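You operate a simulated robot arm through the tools that you are given. There is no shell and no other tool.

You are at the controls of a simulated robot arm. One attempt, no reset.

JOB
Close the bench amp down: STANDBY, MAINS off, discharge, both plugs parked.
Fine: STANDBY, then MAINS, then hold DISCHARGE till SAFE lights; green plug in the bias meter's PARK socket, brown plug in the bench amp's.

Only the result counts: the job must be done as asked and must still hold three seconds after the hand-in. Knocking over, shifting, dropping, spilling or breaking anything else fails it.

ROBOT AND FRAMES
A 6-joint arm with a three-finger gripper, fixed in place. Base frame: the origin is at the foot of the arm, x ahead of it, y to its left, z up; the work surface is at about z = 83. Readings come in cm, degrees, newtons and seconds.
Its first joint turns from -166.0 to 166.0 degrees. Payload 4.89 kg.
The tool frame sits at the grasp point between the pads (the TCP): z along the fingers, y along the line on which they close. The tips reach 3 cm beyond it. The gripper opens to 16.4 cm. The gripper's body begins 12.5 cm behind the TCP.
Orientation is told as [roll, pitch, yaw] about the base's x, y, z axes, in that order, counted from this pose: with the fingers straight down and closing along the base's y, the tool's x points along the base's -x, its y along +y and its z along -z.

CONTROLS
- The arm moves only by the tool servo_tool. Its argument "rows" is one flat list of numbers, 6 for each row, row after row: the shift along the base's x, y, z in units of 250 mm (1.0 is 250 mm), then the turn, a rotation vector about the base's x, y, z in units of 180 degrees (1.0 is 180 degrees). In form: [x, y, z, rx, ry, rz, x, y, z, rx, ry, rz, ...]. A call has 1 to 20 rows; each row is the pose to reach, as a shift and turn from the pose commanded when the call began. "claw" is the opening in per cent of the stroke, from 0 (shut) to 100 (fully open), set as the call begins (left out, the last holds). A call with a number of a shift or a turn outside -1 to 1 is refused whole. Each row takes 0.2 s and may step no farther than 5 cm and 8.6 degrees from the row before; otherwise, or with a gripper value out of range, the whole call is refused. A pose out of reach is approached as far as the arm can. The call stops where the force on the tool passes 90 N (or 10 N more than at its start, if that is more) or the arm is blocked; 0.2 s more then pass. Each finger travels about 10.8 cm/s and halts on what it meets, pressing with about 27 N; the grip force reading is that of the motor and also rises with nothing between the fingers. The clock runs only during rows and for 0.2 s after the last one: add rows that repeat a pose to give the fingers time. It gives the time, the measured TCP pose, the force on the tool (base axes), the opening and the grip force at its end, in the units of the frame above (readings bear some noise), with the torque about the TCP (base axes, N m) and any sound that the robot's microphone picked up.
- Cameras (640 x 400 px; columns grow to the right, rows downward): "scene" is fixed at [5.48, 49.89, 142.66]; the picture's right is [-0.67, -0.74, 0.00], its down [-0.27, 0.25, -0.93] and it looks along [0.69, -0.63, -0.36] (base axes); focal length 354 px, centre (320, 200). "wrist" rides on the gripper at [7.6, -0.2, -15.2] in the tool frame; the picture's right is [0.02, 1.00, 0.00], its down [-0.88, 0.02, -0.47] and it looks along [-0.47, 0.01, 0.88] (tool axes); focal length 247 px, centre (320, 200). There is no depth. A picture from a camera that has moved, and an enlarged one, comes with that camera's place and axes in the base frame and with its lens. The place of the scene camera against the robot may be out by one fixed shift of up to 2.5 cm in any direction.
- get_image(camera): a new picture of that camera. The clock stands still meanwhile.
- raise_lower(by): slides the trunk up (or, below 0, down) by that many cm; the arm rides with it, the base frame stays. It gives what a move gives, with no picture.
- close_up(camera, box): a new picture of the part [left, top, right, bottom] of that camera's present view, enlarged. The clock stands still meanwhile.
- sign_off(): hands the job in; it is judged then, once.

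Places have to be worked out from the pictures, the camera data and where the tool is seen. Open the gripper and draw the arm clear of the work before you hand the job in, unless the task says otherwise.

The tools are called after "Request:" as name(argument=value, ...) on one line, values as JSON. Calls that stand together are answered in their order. servo_tool: Moves the arm, as the interface text tells. Its arguments: {"type":"object","properties":{"rows":{"type":"array"},"claw":{"type":"number"}},"required":["rows"]} The other tools are called the same way: raise_lower (by) slides the trunk up or down; get_image (camera) takes a picture; close_up (camera, box) takes an enlarged picture of a part of a camera's view; sign_off () hands the job in.

At the start:

```text
time: 0.0
tool_pos: [68.39, 6.33, 124.55]
tcp_rot: [0.0, 0.1, 0.0]
contact_force: [0.6, 0.7, 0.1]
ft_torque: [0.03, -0.04, -0.01]
grip_width: 16.41
grip_force: 0.0
trunk travel left (down, up): [-10.0, 29.0]
```

scene: 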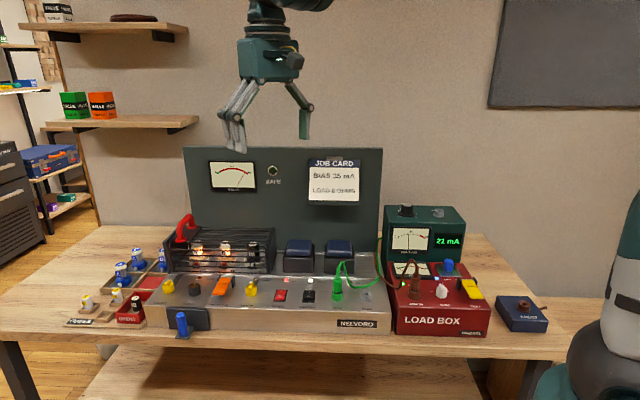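
wrist: 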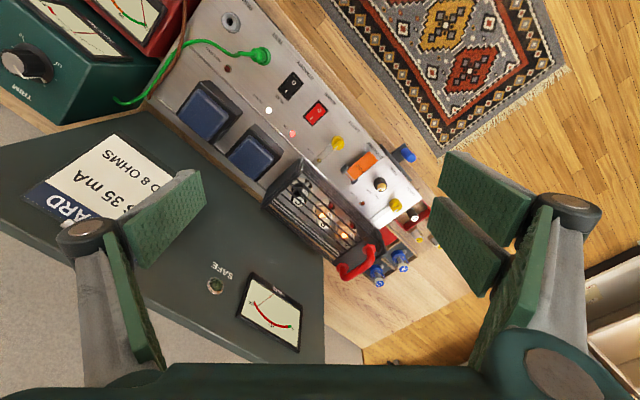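

I start by looking closely at the amp's panel and the two meters, to read the labels and find the controls.

Request:
close_up(camera="scene", box=[140, 220, 400, 345])

Request:
close_up(camera="scene", box=[330, 190, 560, 350])

Request:
close_up(camera="wrist", box=[140, 0, 440, 200])

Request:
close_up(camera="wrist", box=[0, 0, 280, 180])

```text
2.46 times, centred on (270, 282) of scene
camera zoom: at [5.48, 49.89, 142.66], right [-0.67, -0.74, 0.0], down [-0.27, 0.25, -0.93], along [0.69, -0.63, -0.36], focal length 870 px, centre (443, -3)
```

zoom: 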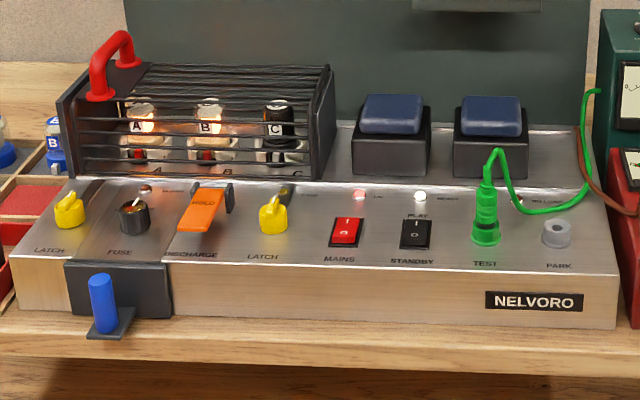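

```text
2.50 times, centred on (445, 270) of scene
camera zoom: at [5.48, 49.89, 142.66], right [-0.67, -0.74, 0.0], down [-0.27, 0.25, -0.93], along [0.69, -0.63, -0.36], focal length 884 px, centre (8, 25)
```

zoom: 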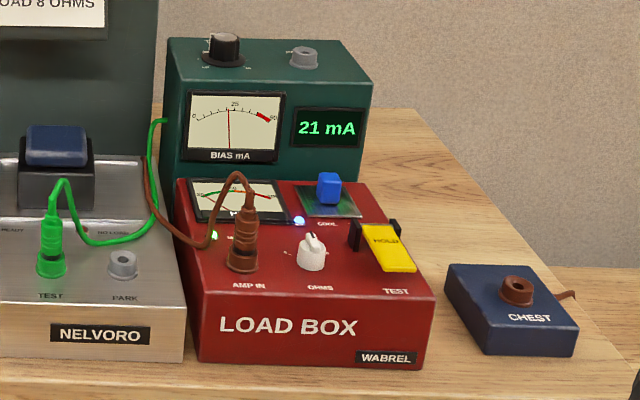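

```text
2.00 times, centred on (290, 100) of wrist
camera zoom: at [60.66, 6.13, 139.76], right [-0.02, 1.0, 0.0], down [0.88, 0.02, 0.47], along [0.47, 0.01, -0.88], focal length 494 px, centre (380, 400)
```

zoom: 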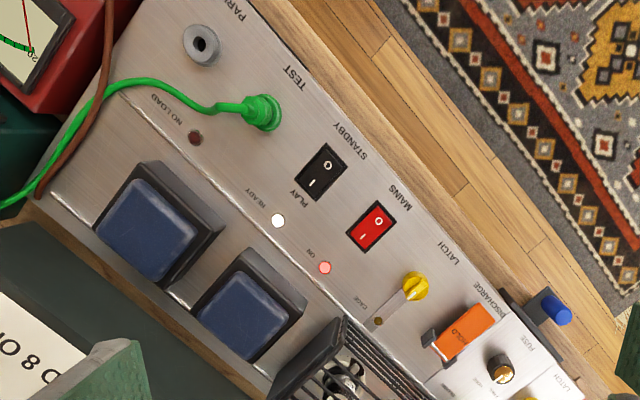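

```text
2.22 times, centred on (140, 90) of wrist
camera zoom: at [60.66, 6.13, 139.76], right [-0.02, 1.0, 0.0], down [0.88, 0.02, 0.47], along [0.47, 0.01, -0.88], focal length 549 px, centre (720, 444)
```

zoom: 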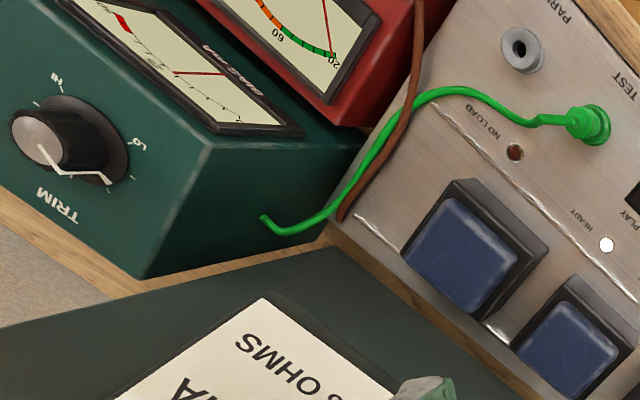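

I'll enlarge each control further: the switches, the discharge lever, the sockets and the SAFE lamp.

Request:
close_up(camera="scene", box=[260, 270, 340, 320])

Request:
close_up(camera="scene", box=[180, 265, 270, 321])

Request:
close_up(camera="scene", box=[320, 255, 400, 305])

Request:
close_up(camera="scene", box=[390, 195, 470, 245])

Request:
close_up(camera="scene", box=[200, 20, 340, 160])

Request:
close_up(camera="wrist", box=[260, 60, 420, 220])

```text
8.00 times, centred on (300, 295) of scene
camera zoom: at [5.48, 49.89, 142.66], right [-0.67, -0.74, 0.0], down [-0.27, 0.25, -0.93], along [0.69, -0.63, -0.36], focal length 2828 px, centre (480, -560)
```

zoom: 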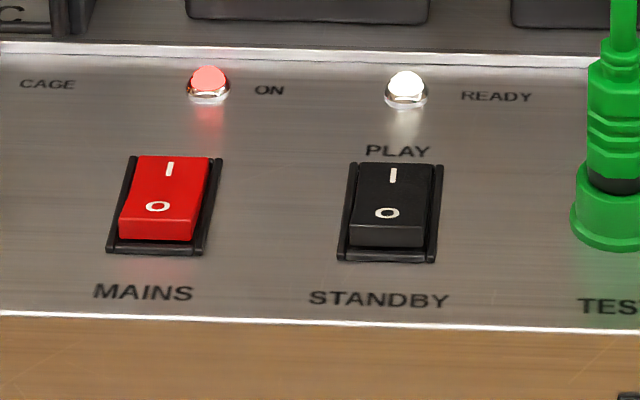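

```text
7.11 times, centred on (225, 293) of scene
camera zoom: at [5.48, 49.89, 142.66], right [-0.67, -0.74, 0.0], down [-0.27, 0.25, -0.93], along [0.69, -0.63, -0.36], focal length 2514 px, centre (996, -461)
```

zoom: 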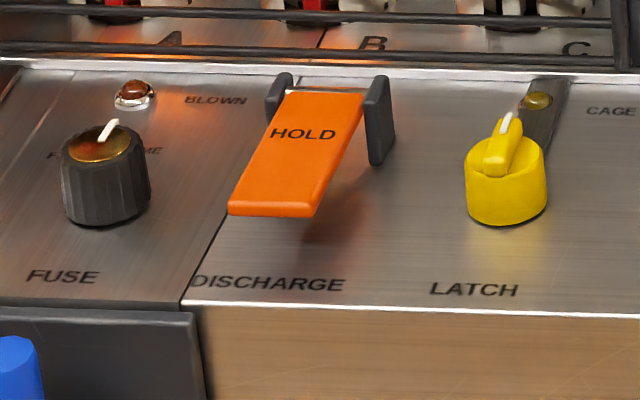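

```text
8.00 times, centred on (360, 280) of scene
camera zoom: at [5.48, 49.89, 142.66], right [-0.67, -0.74, 0.0], down [-0.27, 0.25, -0.93], along [0.69, -0.63, -0.36], focal length 2828 px, centre (0, -440)
```

zoom: 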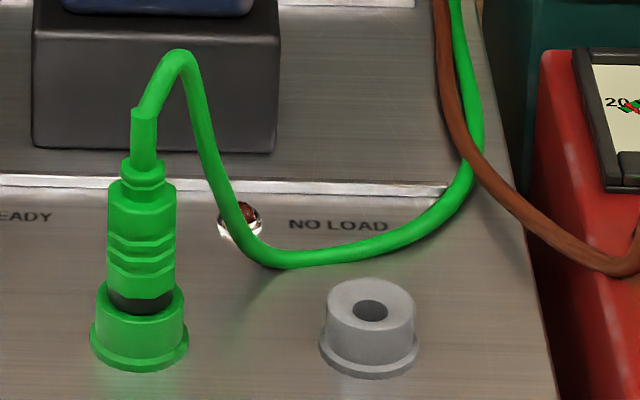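

```text
8.00 times, centred on (430, 220) of scene
camera zoom: at [5.48, 49.89, 142.66], right [-0.67, -0.74, 0.0], down [-0.27, 0.25, -0.93], along [0.69, -0.63, -0.36], focal length 2828 px, centre (-560, 40)
```

zoom: 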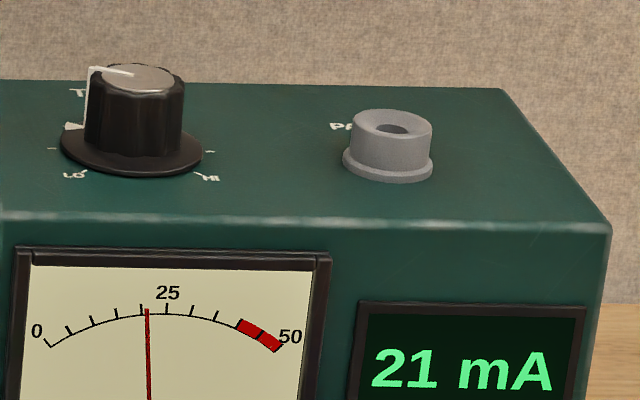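

```text
2.86 times, centred on (270, 90) of scene
camera zoom: at [5.48, 49.89, 142.66], right [-0.67, -0.74, 0.0], down [-0.27, 0.25, -0.93], along [0.69, -0.63, -0.36], focal length 1010 px, centre (463, 514)
```

zoom: 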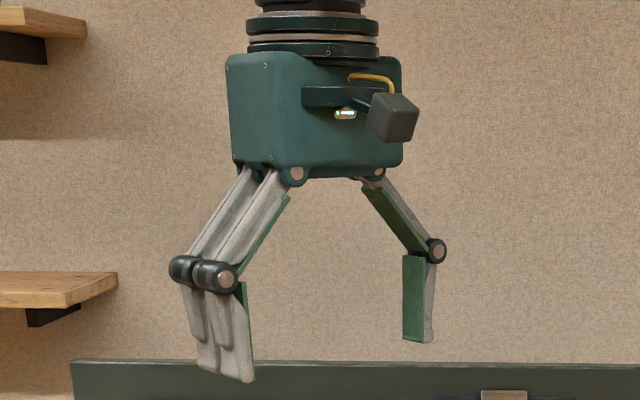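

```text
2.50 times, centred on (340, 140) of wrist
camera zoom: at [60.66, 6.13, 139.76], right [-0.02, 1.0, 0.0], down [0.88, 0.02, 0.47], along [0.47, 0.01, -0.88], focal length 617 px, centre (270, 350)
```

zoom: 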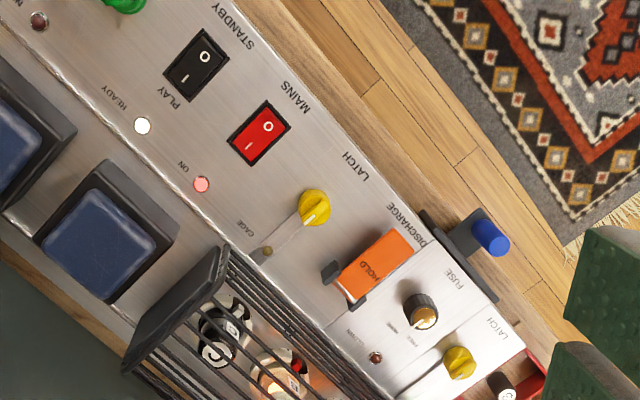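

The switches have O on the front side, which is raised now (I pressed, PLAY/ON). DISCHARGE is a hinged orange paddle, and the amp looks yawed by about 45°. I turn the tool by -45° to line up with the amp and get a second wrist view for triangulation.

Request:
servo_tool(rows=[-0.0893, 0.0113, -0.0433, 0, 0, -0.0417, -0.1787, 0.0227, -0.0867, 0, 0, -0.0833, -0.268, 0.034, -0.13, 0, 0, -0.125, -0.3573, 0.0453, -0.1733, 0, 0, -0.1667, -0.4467, 0.0567, -0.2167, 0, 0, -0.2083, -0.536, 0.068, -0.26, 0, 0, -0.25])

Request:
get_image(camera="wrist")

Request:
get_image(camera="scene")

```text
time: 1.4
tool_pos: [54.91, 8.11, 117.87]
tcp_rot: [0.1, 0.0, -45.1]
contact_force: [1.8, -0.6, -0.3]
ft_torque: [-0.01, 0.22, -0.02]
grip_width: 16.39
grip_force: 0.0
trunk travel left (down, up): [-10.0, 29.0]
```

```text
taken
camera wrist: at [49.39, 13.31, 133.1], right [0.69, 0.72, 0.0], down [0.64, -0.61, 0.47], along [0.34, -0.33, -0.88], focal length 247 px, centre (320, 200)
```

wrist: 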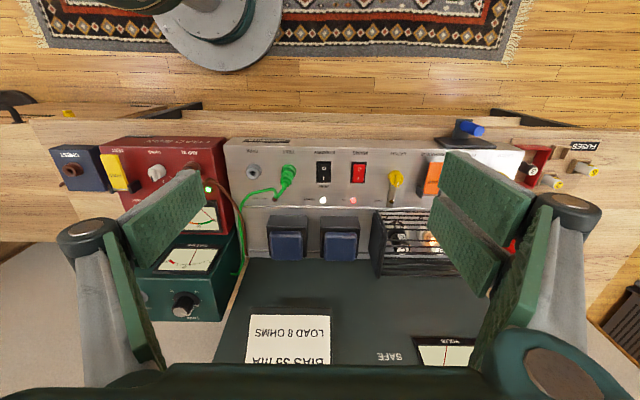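

```text
taken
```

scene: 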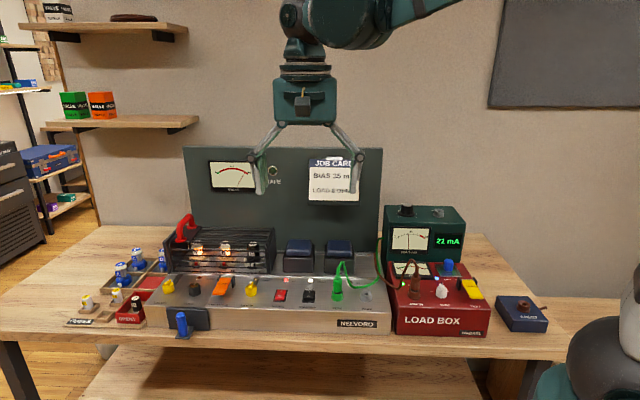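

The amp lies nearly square with the tool now. I enlarge this view to measure pixel positions for triangulation.

Request:
close_up(camera="wrist", box=[220, 110, 480, 260])

Request:
close_up(camera="wrist", box=[40, 110, 300, 330])

Request:
close_up(camera="wrist", box=[320, 110, 480, 230])

```text
2.46 times, centred on (350, 185) of wrist
camera zoom: at [49.39, 13.31, 133.1], right [0.69, 0.72, 0.0], down [0.64, -0.61, 0.47], along [0.34, -0.33, -0.88], focal length 608 px, centre (246, 237)
```

zoom: 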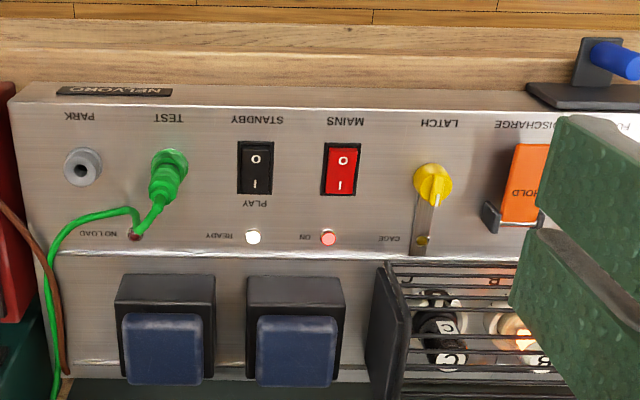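

```text
1.82 times, centred on (170, 220) of wrist
camera zoom: at [49.39, 13.31, 133.1], right [0.69, 0.72, 0.0], down [0.64, -0.61, 0.47], along [0.34, -0.33, -0.88], focal length 449 px, centre (593, 164)
```

zoom: 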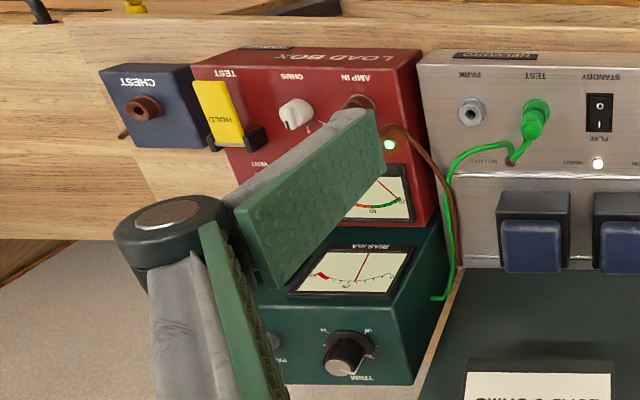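

```text
3.33 times, centred on (400, 170) of wrist
camera zoom: at [49.39, 13.31, 133.1], right [0.69, 0.72, 0.0], down [0.64, -0.61, 0.47], along [0.34, -0.33, -0.88], focal length 823 px, centre (53, 300)
```

zoom: 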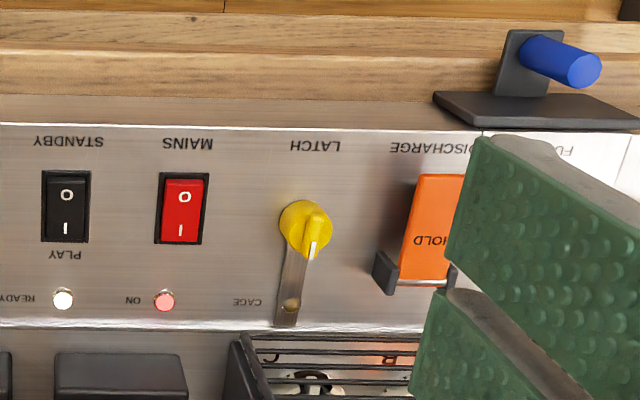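

A first triangulation puts the rockers near (64, 0.6) and (69, 5.5), with the panel somewhere around z = 84–88. I close the fingers and go lower, in front of the switches, for a more accurate view that also shows the closed fingertips.

Request:
servo_tool(rows=[0.06, -0.05, -0.08, 0, 0, 0, 0.12, -0.1, -0.16, 0, 0, 0, 0.18, -0.15, -0.24, 0, 0, 0, 0.24, -0.2, -0.32, 0, 0, 0, 0.304, -0.244, -0.395, 0, 0, 0, 0.304, -0.244, -0.395, 0, 0, 0], claw=0)

Request:
get_image(camera="wrist")

Request:
get_image(camera="scene")

```text
time: 2.8
tool_pos: [62.53, 1.88, 108.11]
tcp_rot: [0.1, 0.0, -45.0]
contact_force: [0.7, 0.4, -0.3]
ft_torque: [-0.02, 0.06, 0.0]
grip_width: 0.0
grip_force: 27.5
trunk travel left (down, up): [-10.0, 29.0]
```

```text
taken
camera wrist: at [57.03, 7.15, 123.35], right [0.69, 0.72, 0.0], down [0.64, -0.61, 0.47], along [0.34, -0.33, -0.88], focal length 247 px, centre (320, 200)
```

wrist: 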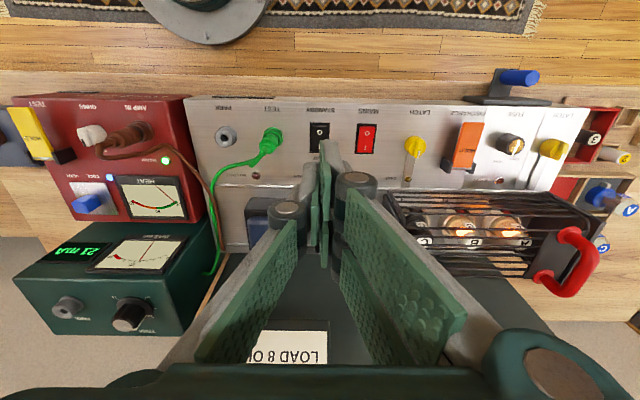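

```text
taken
```

scene: 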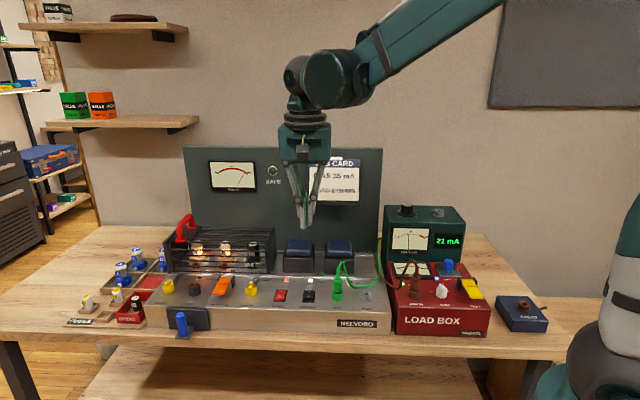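

The closed fingers point at about (325,150) in the picture. I enlarge to find the tip and to measure every control again from this nearer view.

Request:
close_up(camera="wrist", box=[260, 90, 400, 270])

Request:
close_up(camera="wrist", box=[200, 90, 400, 215])

Request:
close_up(camera="wrist", box=[380, 60, 600, 200])

Request:
close_up(camera="wrist", box=[10, 80, 250, 340])

Request:
close_up(camera="scene", box=[260, 110, 360, 240])

```text
2.22 times, centred on (330, 180) of wrist
camera zoom: at [57.03, 7.15, 123.35], right [0.69, 0.72, 0.0], down [0.64, -0.61, 0.47], along [0.34, -0.33, -0.88], focal length 549 px, centre (298, 244)
```

zoom: 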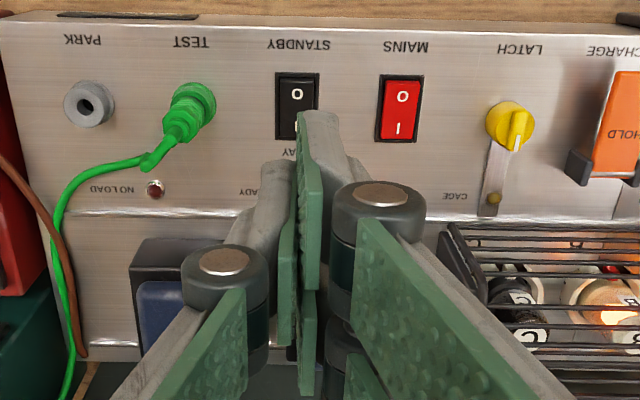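

```text
3.20 times, centred on (300, 152) of wrist
camera zoom: at [57.03, 7.15, 123.35], right [0.69, 0.72, 0.0], down [0.64, -0.61, 0.47], along [0.34, -0.33, -0.88], focal length 790 px, centre (384, 352)
```

zoom: 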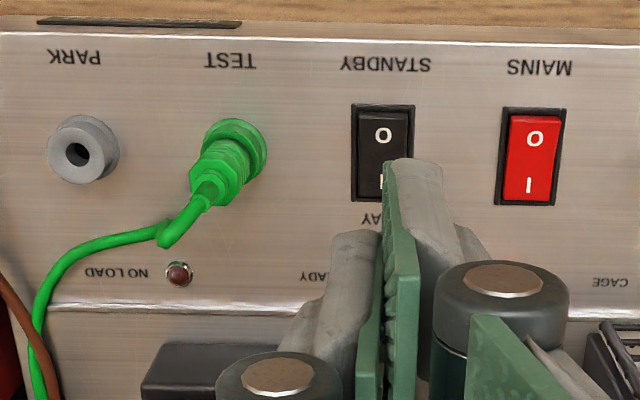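

```text
2.86 times, centred on (490, 130) of wrist
camera zoom: at [57.03, 7.15, 123.35], right [0.69, 0.72, 0.0], down [0.64, -0.61, 0.47], along [0.34, -0.33, -0.88], focal length 706 px, centre (-166, 400)
```

zoom: 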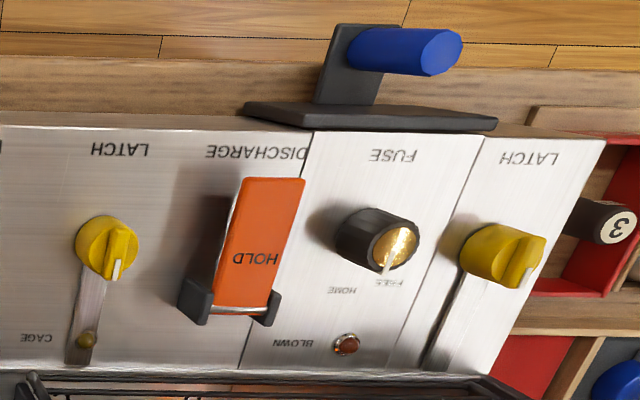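

```text
1.54 times, centred on (130, 210) of wrist
camera zoom: at [57.03, 7.15, 123.35], right [0.69, 0.72, 0.0], down [0.64, -0.61, 0.47], along [0.34, -0.33, -0.88], focal length 380 px, centre (612, 185)
```

zoom: 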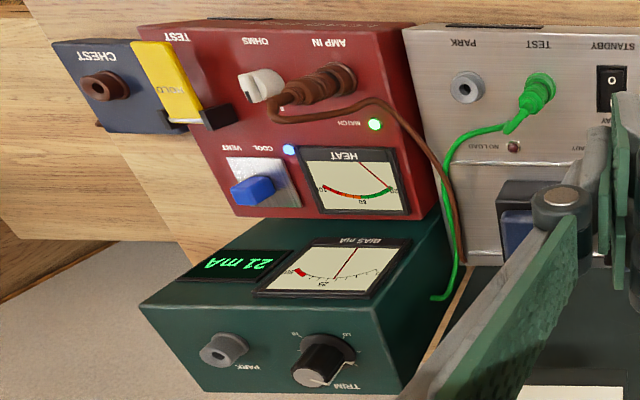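

```text
3.08 times, centred on (310, 175) of scene
camera zoom: at [5.48, 49.89, 142.66], right [-0.67, -0.74, 0.0], down [-0.27, 0.25, -0.93], along [0.69, -0.63, -0.36], focal length 1088 px, centre (351, 277)
```

zoom: 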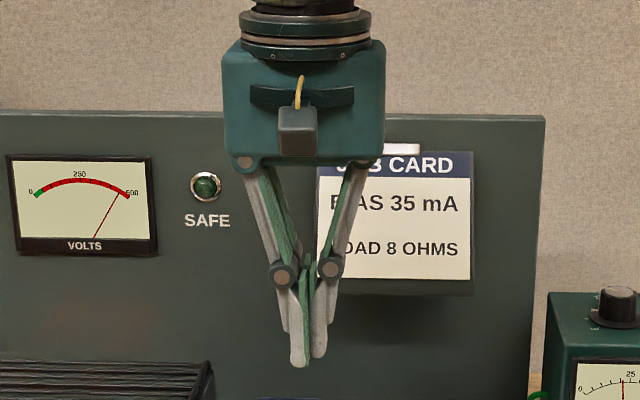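

All three wrist views agree: amp axes at 45°, control row at about d = -45.1 (front-normal coordinate), panel z ≈ 84, STANDBY at about (64.1, 0.3), MAINS at about (69.3, 5.5). The gripper has a double blade on one side, so I'll tilt it 25° so that the front blade's corner leads, and hover about 6 cm above STANDBY's O end.

Request:
servo_tool(rows=[0.0097, -0.0155, -0.1054, -0.01964, -0.01964, 0, 0.0194, -0.031, -0.2107, -0.03928, -0.03928, 0, 0.029, -0.0466, -0.3161, -0.05892, -0.05892, 0, 0.0387, -0.0621, -0.4214, -0.07856, -0.07856, 0, 0.0484, -0.0776, -0.5268, -0.0982, -0.0982, 0])

Request:
get_image(camera="wrist")

Request:
close_up(camera="scene", box=[250, 190, 370, 310])

```text
time: 4.0
tool_pos: [63.82, -0.08, 95.03]
tcp_rot: [-0.1, -25.1, -45.1]
contact_force: [-0.4, -0.9, 0.4]
ft_torque: [0.01, -0.06, 0.02]
grip_width: 0.0
grip_force: 26.9
trunk travel left (down, up): [-10.0, 29.0]
```

```text
taken
camera wrist: at [54.19, 9.27, 105.59], right [0.69, 0.72, -0.01], down [0.44, -0.41, 0.8], along [0.57, -0.56, -0.6], focal length 247 px, centre (320, 200)
```

wrist: 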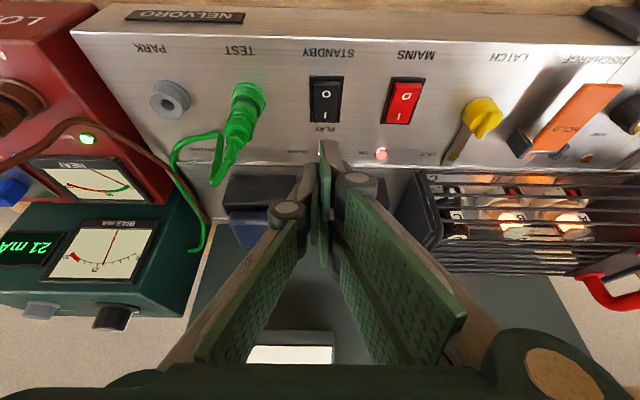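

```text
3.33 times, centred on (310, 250) of scene
camera zoom: at [5.48, 49.89, 142.66], right [-0.67, -0.74, 0.0], down [-0.27, 0.25, -0.93], along [0.69, -0.63, -0.36], focal length 1178 px, centre (353, 33)
```

zoom: 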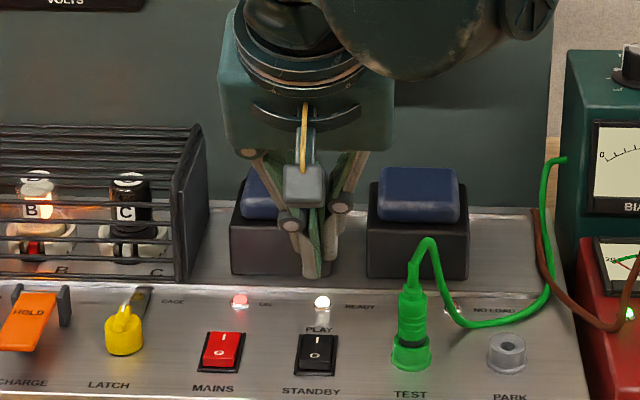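

The tip hovers above and just behind STANDBY's O end. I enlarge the wrist view to measure the remaining offset.

Request:
close_up(camera="wrist", box=[270, 60, 430, 160])

Request:
close_up(camera="wrist", box=[440, 40, 640, 180])

Request:
close_up(camera="scene", box=[285, 240, 345, 310])

```text
4.00 times, centred on (350, 110) of wrist
camera zoom: at [54.19, 9.27, 105.59], right [0.69, 0.72, -0.01], down [0.44, -0.41, 0.8], along [0.57, -0.56, -0.6], focal length 988 px, centre (200, 560)
```

zoom: 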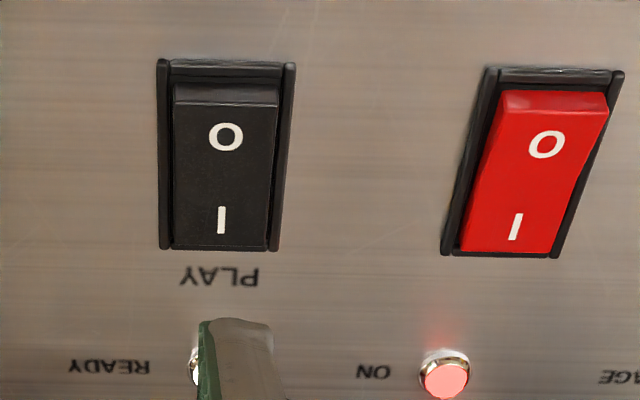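

```text
2.86 times, centred on (540, 110) of wrist
camera zoom: at [54.19, 9.27, 105.59], right [0.69, 0.72, -0.01], down [0.44, -0.41, 0.8], along [0.57, -0.56, -0.6], focal length 706 px, centre (-309, 457)
```

zoom: 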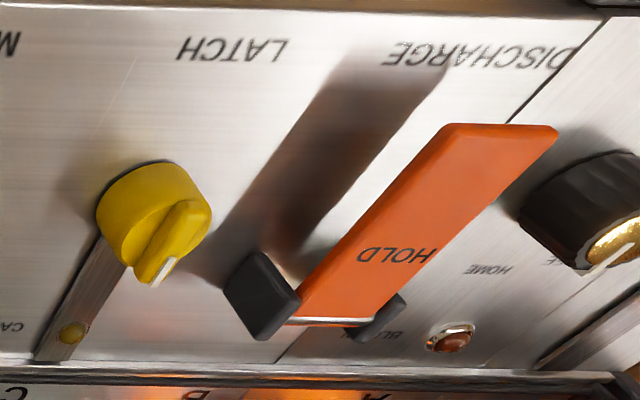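

```text
5.71 times, centred on (315, 275) of scene
camera zoom: at [5.48, 49.89, 142.66], right [-0.67, -0.74, 0.0], down [-0.27, 0.25, -0.93], along [0.69, -0.63, -0.36], focal length 2020 px, centre (349, -229)
```

zoom: 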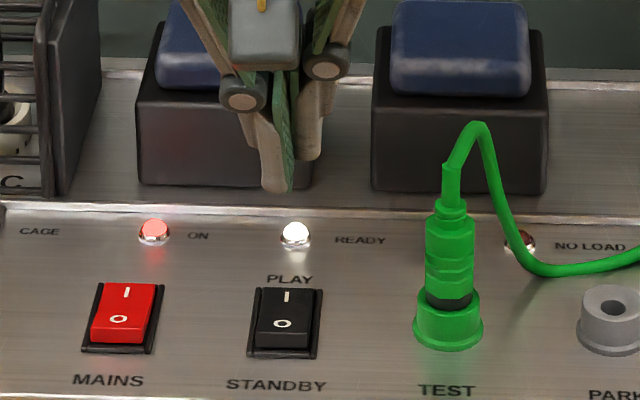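

The scale change between views gives panel z ≈ 84.1, and the tip is above STANDBY's O end (s ≈ 45.5, about 1.2 cm in front of the pivot). I lower straight down 4.6 cm and check.

Request:
servo_tool(rows=[0, 0, -0.08, 0, 0, 0, 0, 0, -0.15, 0, 0, 0, 0, 0, -0.184, 0, 0, 0])

Request:
close_up(camera="scene", box=[285, 240, 345, 310])

Request:
close_up(camera="wrist", box=[270, 80, 430, 180])

```text
time: 4.8
tool_pos: [63.73, -0.01, 90.47]
tcp_rot: [0.0, -25.0, -45.0]
contact_force: [-1.3, 0.2, -0.3]
ft_torque: [0.01, -0.07, 0.0]
grip_width: 0.01
grip_force: 27.0
trunk travel left (down, up): [-10.0, 29.0]
```

```text
5.71 times, centred on (315, 275) of scene
camera zoom: at [5.48, 49.89, 142.66], right [-0.67, -0.74, 0.0], down [-0.27, 0.25, -0.93], along [0.69, -0.63, -0.36], focal length 2020 px, centre (349, -229)
```

zoom: 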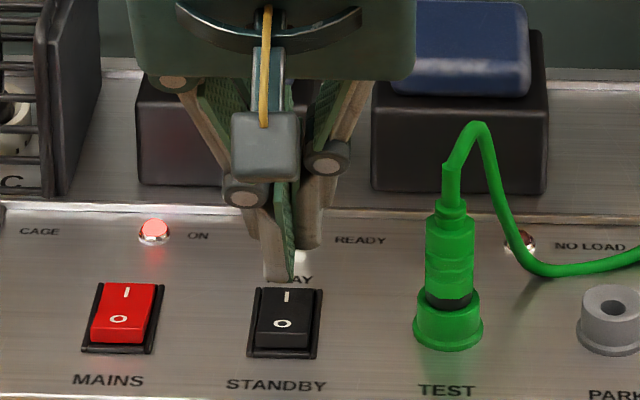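

```text
4.00 times, centred on (350, 130) of wrist
camera zoom: at [54.16, 9.3, 100.97], right [0.69, 0.72, -0.01], down [0.44, -0.41, 0.8], along [0.57, -0.56, -0.6], focal length 988 px, centre (200, 480)
```

zoom: 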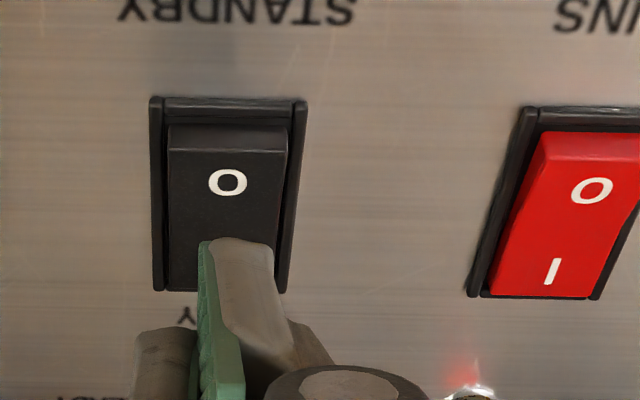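

Panel height is confirmed at about 84.15, tip now at about z = 86.5 just above the O mark. I shift 0.3 cm forward and descend in small steps, watching the force.

Request:
servo_tool(rows=[-0.0085, 0.0085, 0, 0, 0, 0, -0.0085, 0.0085, -0.012, 0, 0, 0, -0.0085, 0.0085, -0.024, 0, 0, 0, -0.0085, 0.0085, -0.036, 0, 0, 0, -0.0085, 0.0085, -0.044, 0, 0, 0])

Request:
close_up(camera="scene", box=[285, 240, 345, 310])

Request:
close_up(camera="wrist", box=[270, 80, 430, 180])

```text
time: 6.0
tool_pos: [63.47, 0.19, 89.27]
tcp_rot: [0.0, -25.0, -45.0]
contact_force: [0.3, -0.3, -0.1]
ft_torque: [-0.02, 0.0, 0.01]
grip_width: 0.0
grip_force: 26.3
trunk travel left (down, up): [-10.0, 29.0]
```

```text
5.71 times, centred on (315, 275) of scene
camera zoom: at [5.48, 49.89, 142.66], right [-0.67, -0.74, 0.0], down [-0.27, 0.25, -0.93], along [0.69, -0.63, -0.36], focal length 2020 px, centre (349, -229)
```

zoom: 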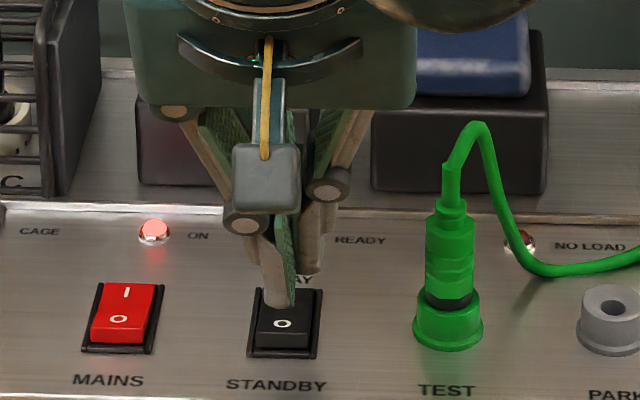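

```text
4.00 times, centred on (350, 130) of wrist
camera zoom: at [53.89, 9.5, 99.85], right [0.69, 0.72, -0.01], down [0.44, -0.41, 0.8], along [0.57, -0.56, -0.6], focal length 988 px, centre (200, 480)
```

zoom: 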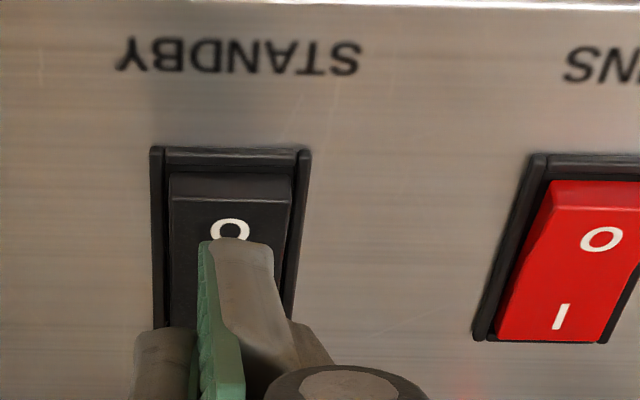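

No contact yet; the tip is just above the rocker, slightly behind the O mark. I go down another 0.6 cm.

Request:
servo_tool(rows=[0, 0, -0.008, 0, 0, 0, 0, 0, -0.016, 0, 0, 0, 0, 0, -0.024, 0, 0, 0])

Request:
close_up(camera="scene", box=[285, 240, 345, 310])

Request:
close_up(camera="wrist", box=[270, 80, 430, 180])

```text
time: 6.8
tool_pos: [63.71, 0.07, 88.63]
tcp_rot: [0.0, -25.0, -44.9]
contact_force: [0.1, -0.2, 1.0]
ft_torque: [-0.01, -0.05, -0.01]
grip_width: 0.0
grip_force: 26.8
trunk travel left (down, up): [-10.0, 29.0]
```

```text
5.71 times, centred on (315, 275) of scene
camera zoom: at [5.48, 49.89, 142.66], right [-0.67, -0.74, 0.0], down [-0.27, 0.25, -0.93], along [0.69, -0.63, -0.36], focal length 2020 px, centre (349, -229)
```

zoom: 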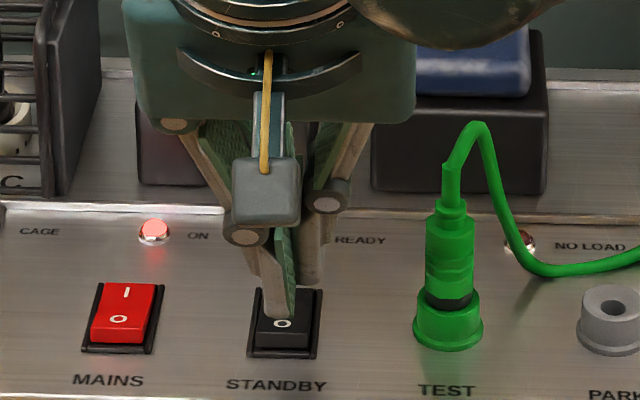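

```text
4.00 times, centred on (350, 130) of wrist
camera zoom: at [53.93, 9.49, 99.26], right [0.69, 0.72, -0.01], down [0.44, -0.41, 0.8], along [0.57, -0.56, -0.6], focal length 988 px, centre (200, 480)
```

zoom: 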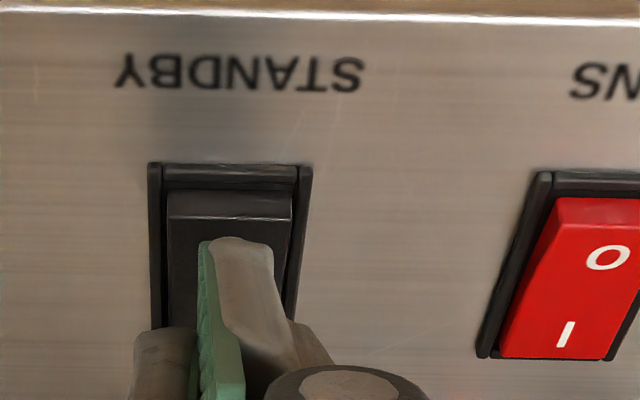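

A hint of contact (about 1 N upward), with the tip in the front half of the rocker. I press further in 0.2 cm steps.

Request:
servo_tool(rows=[0, 0, -0.008, 0, 0, 0, 0, 0, -0.016, 0, 0, 0])

Request:
close_up(camera="scene", box=[285, 240, 345, 310])

```text
time: 7.4
tool_pos: [63.47, 0.19, 88.26]
tcp_rot: [-0.1, -25.0, -45.0]
contact_force: [0.6, 0.7, 0.3]
ft_torque: [-0.02, -0.02, -0.01]
grip_width: 0.0
grip_force: 27.5
trunk travel left (down, up): [-10.0, 29.0]
```

```text
5.71 times, centred on (315, 275) of scene
camera zoom: at [5.48, 49.89, 142.66], right [-0.67, -0.74, 0.0], down [-0.27, 0.25, -0.93], along [0.69, -0.63, -0.36], focal length 2020 px, centre (349, -229)
```

zoom: 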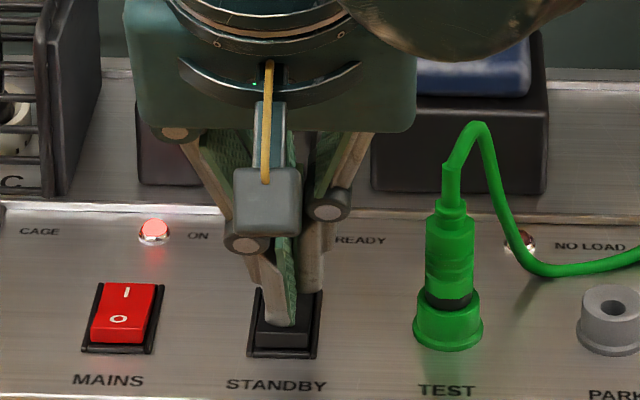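

Still no force. I continue down in small steps.

Request:
servo_tool(rows=[0, 0, -0.008, 0, 0, 0, 0, 0, -0.016, 0, 0, 0])

Request:
close_up(camera="scene", box=[285, 240, 345, 310])

Request:
close_up(camera="wrist", box=[270, 80, 430, 180])

```text
time: 8.0
tool_pos: [63.36, 0.17, 87.84]
tcp_rot: [0.0, -25.0, -44.9]
contact_force: [-0.2, 0.4, -0.4]
ft_torque: [0.03, -0.02, 0.02]
grip_width: 0.01
grip_force: 26.7
trunk travel left (down, up): [-10.0, 29.0]
```

```text
5.71 times, centred on (315, 275) of scene
camera zoom: at [5.48, 49.89, 142.66], right [-0.67, -0.74, 0.0], down [-0.27, 0.25, -0.93], along [0.69, -0.63, -0.36], focal length 2020 px, centre (349, -229)
```

zoom: 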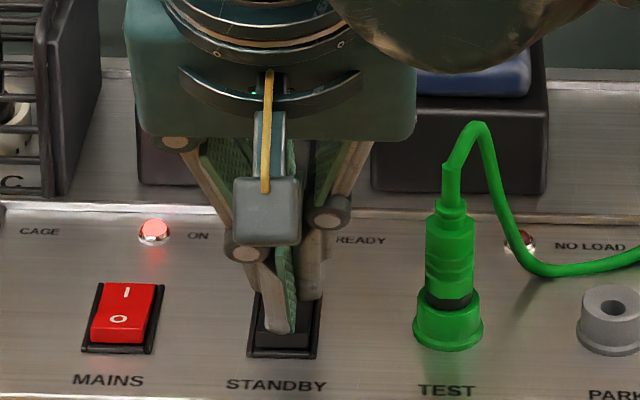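

```text
4.00 times, centred on (350, 130) of wrist
camera zoom: at [53.91, 9.48, 98.44], right [0.69, 0.72, -0.01], down [0.44, -0.41, 0.8], along [0.57, -0.56, -0.6], focal length 988 px, centre (200, 480)
```

zoom: 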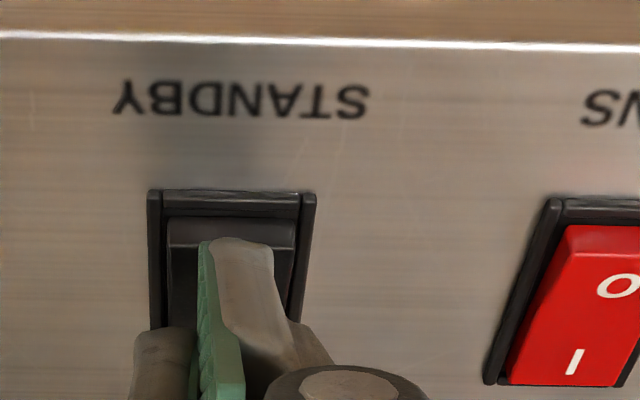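

Still no measurable force although the tip visually reaches the rocker's edge. I go down in single 0.15 cm steps to find contact.

Request:
servo_tool(rows=[0, 0, -0.006, 0, 0, 0, 0, 0, -0.012, 0, 0, 0])

Request:
close_up(camera="scene", box=[295, 260, 335, 310])

Request:
close_up(camera="wrist", box=[290, 90, 370, 150])

```text
time: 8.6
tool_pos: [63.5, -0.03, 87.58]
tcp_rot: [-0.1, -25.0, -45.0]
contact_force: [0.4, 0.2, 0.7]
ft_torque: [0.02, -0.01, 0.01]
grip_width: 0.0
grip_force: 27.1
trunk travel left (down, up): [-10.0, 29.0]
```

```text
8.00 times, centred on (315, 285) of scene
camera zoom: at [5.48, 49.89, 142.66], right [-0.67, -0.74, 0.0], down [-0.27, 0.25, -0.93], along [0.69, -0.63, -0.36], focal length 2828 px, centre (360, -480)
```

zoom: 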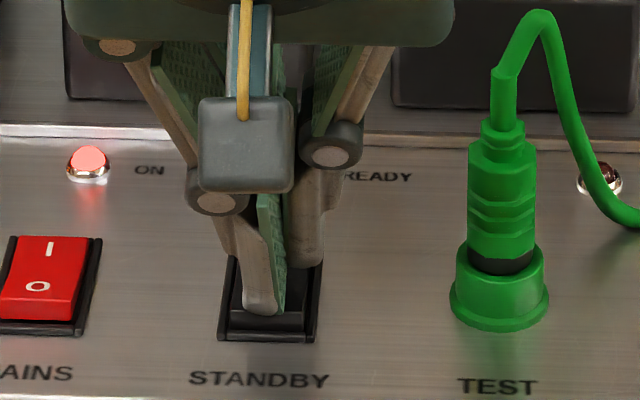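

```text
6.67 times, centred on (330, 120) of wrist
camera zoom: at [53.94, 9.46, 98.14], right [0.69, 0.72, -0.01], down [0.44, -0.41, 0.8], along [0.57, -0.56, -0.6], focal length 1646 px, centre (253, 733)
```

zoom: 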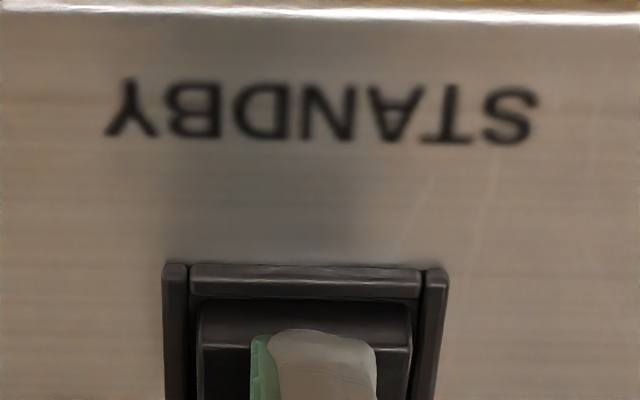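

The rounded blade tip is visible against the rocker's front face in both views, so the tip must be slightly ahead of that face rather than on top. I raise 0.8 cm, move 0.9 cm toward the rear, and look again.

Request:
servo_tool(rows=[0, 0, 0.02, 0, 0, 0, 0, 0, 0.036, 0, 0, 0, 0.0127, -0.0127, 0.036, 0, 0, 0, 0.0255, -0.0255, 0.036, 0, 0, 0])

Request:
close_up(camera="scene", box=[295, 260, 335, 310])

Request:
close_up(camera="wrist", box=[290, 90, 370, 150])

```text
time: 9.6
tool_pos: [64.22, -0.53, 88.53]
tcp_rot: [0.0, -24.9, -45.0]
contact_force: [0.6, 0.2, 0.7]
ft_torque: [0.0, -0.02, -0.03]
grip_width: 0.0
grip_force: 26.5
trunk travel left (down, up): [-10.0, 29.0]
```

```text
8.00 times, centred on (315, 285) of scene
camera zoom: at [5.48, 49.89, 142.66], right [-0.67, -0.74, 0.0], down [-0.27, 0.25, -0.93], along [0.69, -0.63, -0.36], focal length 2828 px, centre (360, -480)
```

zoom: 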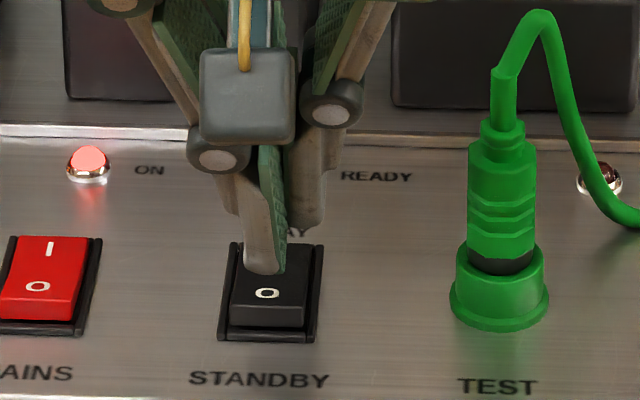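

```text
6.67 times, centred on (330, 120) of wrist
camera zoom: at [54.58, 8.86, 99.06], right [0.69, 0.72, -0.01], down [0.44, -0.41, 0.8], along [0.57, -0.56, -0.6], focal length 1646 px, centre (253, 733)
```

zoom: 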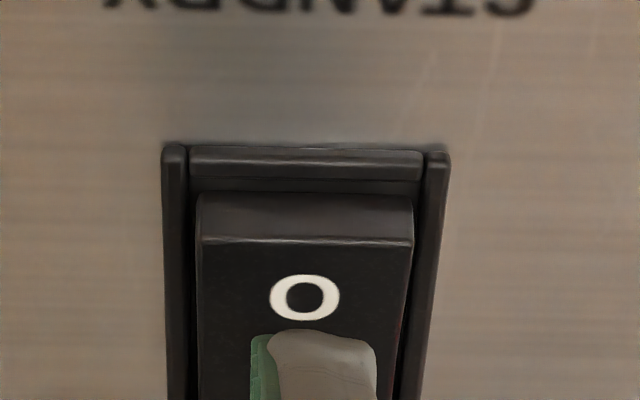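

By combining both rays, the tip is about 1.2 cm above the rocker and roughly half a centimetre ahead of the O mark: a good lever point. I descend straight down 0.9 cm in steps.

Request:
servo_tool(rows=[0, 0, -0.01, 0, 0, 0, 0, 0, -0.02, 0, 0, 0, 0, 0, -0.03, 0, 0, 0, 0, 0, -0.036, 0, 0, 0])

Request:
close_up(camera="scene", box=[295, 260, 335, 310])

Request:
close_up(camera="wrist", box=[290, 90, 370, 150])

```text
time: 10.6
tool_pos: [64.1, -0.47, 87.62]
tcp_rot: [0.1, -25.0, -44.9]
contact_force: [-0.8, 0.0, -0.2]
ft_torque: [-0.01, 0.04, 0.01]
grip_width: 0.0
grip_force: 27.2
trunk travel left (down, up): [-10.0, 29.0]
```

```text
8.00 times, centred on (315, 285) of scene
camera zoom: at [5.48, 49.89, 142.66], right [-0.67, -0.74, 0.0], down [-0.27, 0.25, -0.93], along [0.69, -0.63, -0.36], focal length 2828 px, centre (360, -480)
```

zoom: 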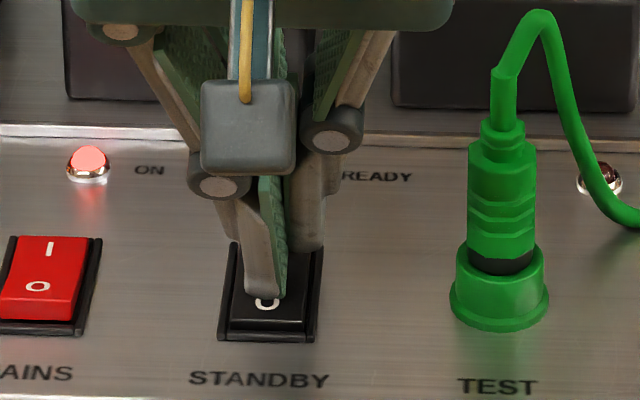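

```text
6.67 times, centred on (330, 120) of wrist
camera zoom: at [54.55, 8.88, 98.13], right [0.69, 0.72, -0.01], down [0.44, -0.41, 0.8], along [0.57, -0.56, -0.6], focal length 1646 px, centre (253, 733)
```

zoom: 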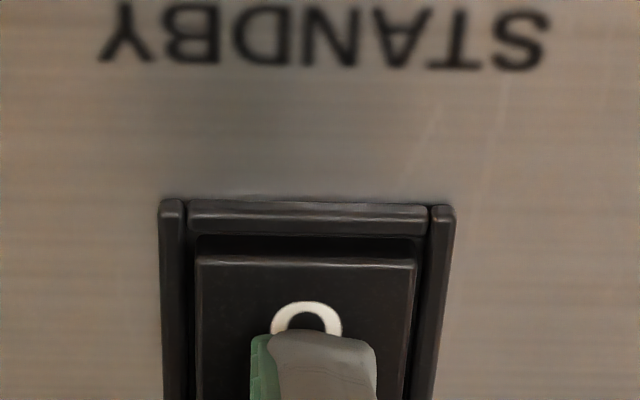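

The rocker's O end has gone down (the O mark and edge sank in both views). I press a touch more, then lift off to check the state and lamps.

Request:
servo_tool(rows=[0, 0, -0.008, 0, 0, 0, 0, 0, -0.014, 0, 0, 0])

Request:
close_up(camera="scene", box=[295, 260, 335, 310])

Request:
close_up(camera="wrist", box=[290, 90, 370, 150])

```text
time: 11.2
tool_pos: [64.18, -0.56, 87.37]
tcp_rot: [0.1, -25.1, -45.0]
contact_force: [1.2, 2.6, 33.4]
ft_torque: [0.54, 0.23, -0.06]
grip_width: 0.01
grip_force: 27.1
trunk travel left (down, up): [-10.0, 29.0]
```

```text
8.00 times, centred on (315, 285) of scene
camera zoom: at [5.48, 49.89, 142.66], right [-0.67, -0.74, 0.0], down [-0.27, 0.25, -0.93], along [0.69, -0.63, -0.36], focal length 2828 px, centre (360, -480)
```

zoom: 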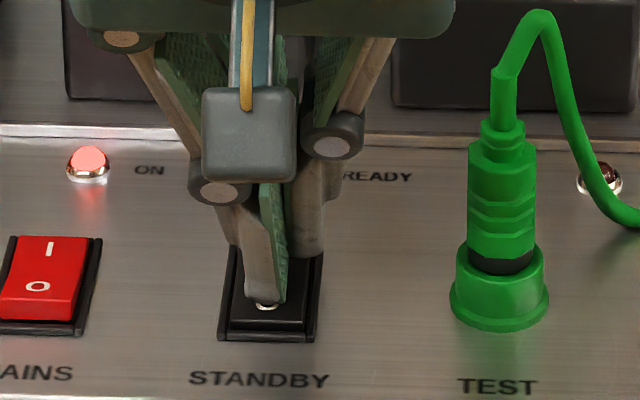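

```text
6.67 times, centred on (330, 120) of wrist
camera zoom: at [54.54, 8.87, 97.9], right [0.69, 0.72, -0.01], down [0.44, -0.41, 0.8], along [0.57, -0.56, -0.6], focal length 1646 px, centre (253, 733)
```

zoom: 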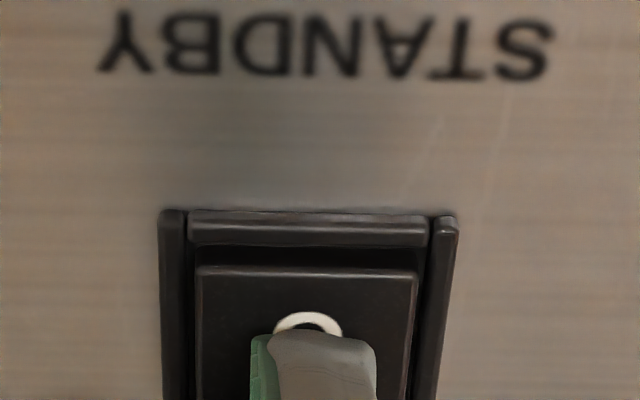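

The rocker is bottomed (33 N). I lift off 4 cm and check that it stays in STANDBY and the READY lamp is off.

Request:
servo_tool(rows=[0, 0, 0.03, 0, 0, 0, 0, 0, 0.1, 0, 0, 0, 0, 0, 0.17, 0, 0, 0])

Request:
close_up(camera="scene", box=[265, 260, 345, 310])

Request:
close_up(camera="wrist", box=[270, 60, 430, 160])

```text
time: 12.0
tool_pos: [64.16, -0.54, 91.48]
tcp_rot: [0.1, -25.0, -45.0]
contact_force: [-0.6, 0.7, -0.1]
ft_torque: [-0.01, 0.09, -0.04]
grip_width: 0.02
grip_force: 26.6
trunk travel left (down, up): [-10.0, 29.0]
```

```text
8.00 times, centred on (305, 285) of scene
camera zoom: at [5.48, 49.89, 142.66], right [-0.67, -0.74, 0.0], down [-0.27, 0.25, -0.93], along [0.69, -0.63, -0.36], focal length 2828 px, centre (440, -480)
```

zoom: 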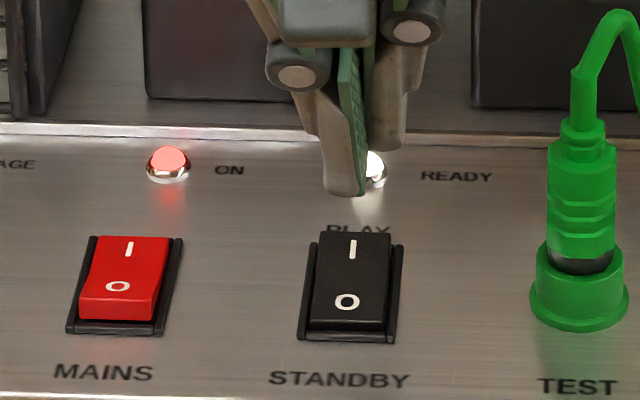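

```text
4.00 times, centred on (350, 110) of wrist
camera zoom: at [54.55, 8.84, 102.03], right [0.69, 0.72, -0.01], down [0.44, -0.41, 0.8], along [0.57, -0.56, -0.6], focal length 988 px, centre (200, 560)
```

zoom: 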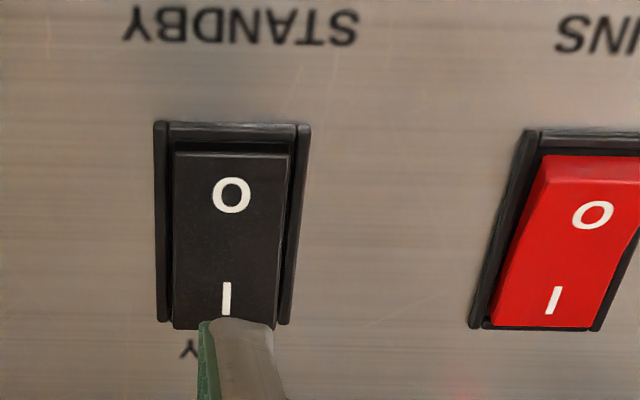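

STANDBY is now set: its O end is down and it stays there. MAINS is about 7.2 cm along the panel; I shift the tool (5.09, 5.09) at this height and look.

Request:
servo_tool(rows=[0.1018, 0.1018, 0, 0, 0, 0, 0.2036, 0.2036, 0, 0, 0, 0])

Request:
close_up(camera="scene", box=[255, 250, 335, 310])

Request:
close_up(camera="wrist", box=[270, 60, 430, 160])

```text
time: 12.6
tool_pos: [69.21, 4.45, 91.56]
tcp_rot: [0.0, -25.0, -45.1]
contact_force: [-1.2, -0.3, 1.1]
ft_torque: [0.13, -0.15, 0.06]
grip_width: 0.0
grip_force: 27.2
trunk travel left (down, up): [-10.0, 29.0]
```

```text
6.67 times, centred on (295, 280) of scene
camera zoom: at [5.48, 49.89, 142.66], right [-0.67, -0.74, 0.0], down [-0.27, 0.25, -0.93], along [0.69, -0.63, -0.36], focal length 2357 px, centre (487, -333)
```

zoom: 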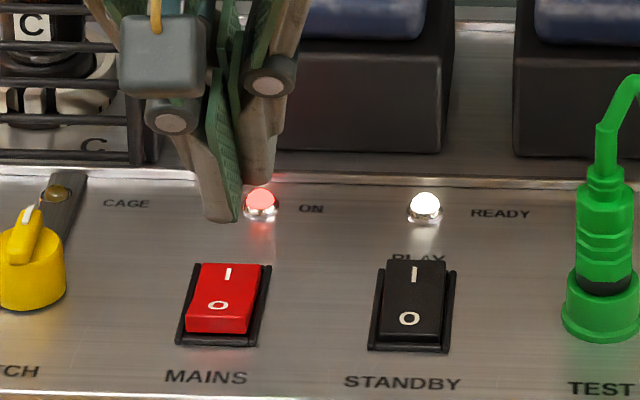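

```text
4.00 times, centred on (350, 110) of wrist
camera zoom: at [59.62, 13.89, 102.11], right [0.69, 0.72, -0.01], down [0.44, -0.41, 0.8], along [0.57, -0.56, -0.6], focal length 988 px, centre (200, 560)
```

zoom: 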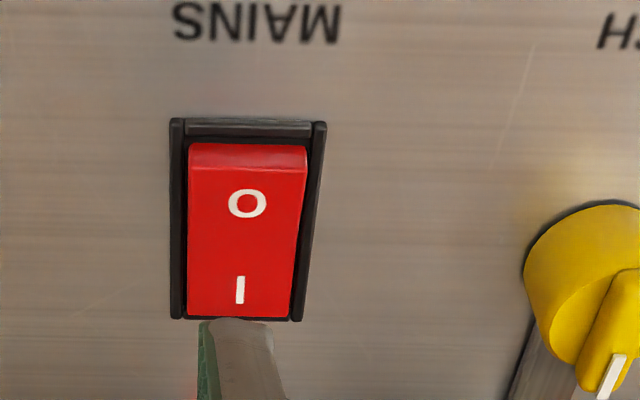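

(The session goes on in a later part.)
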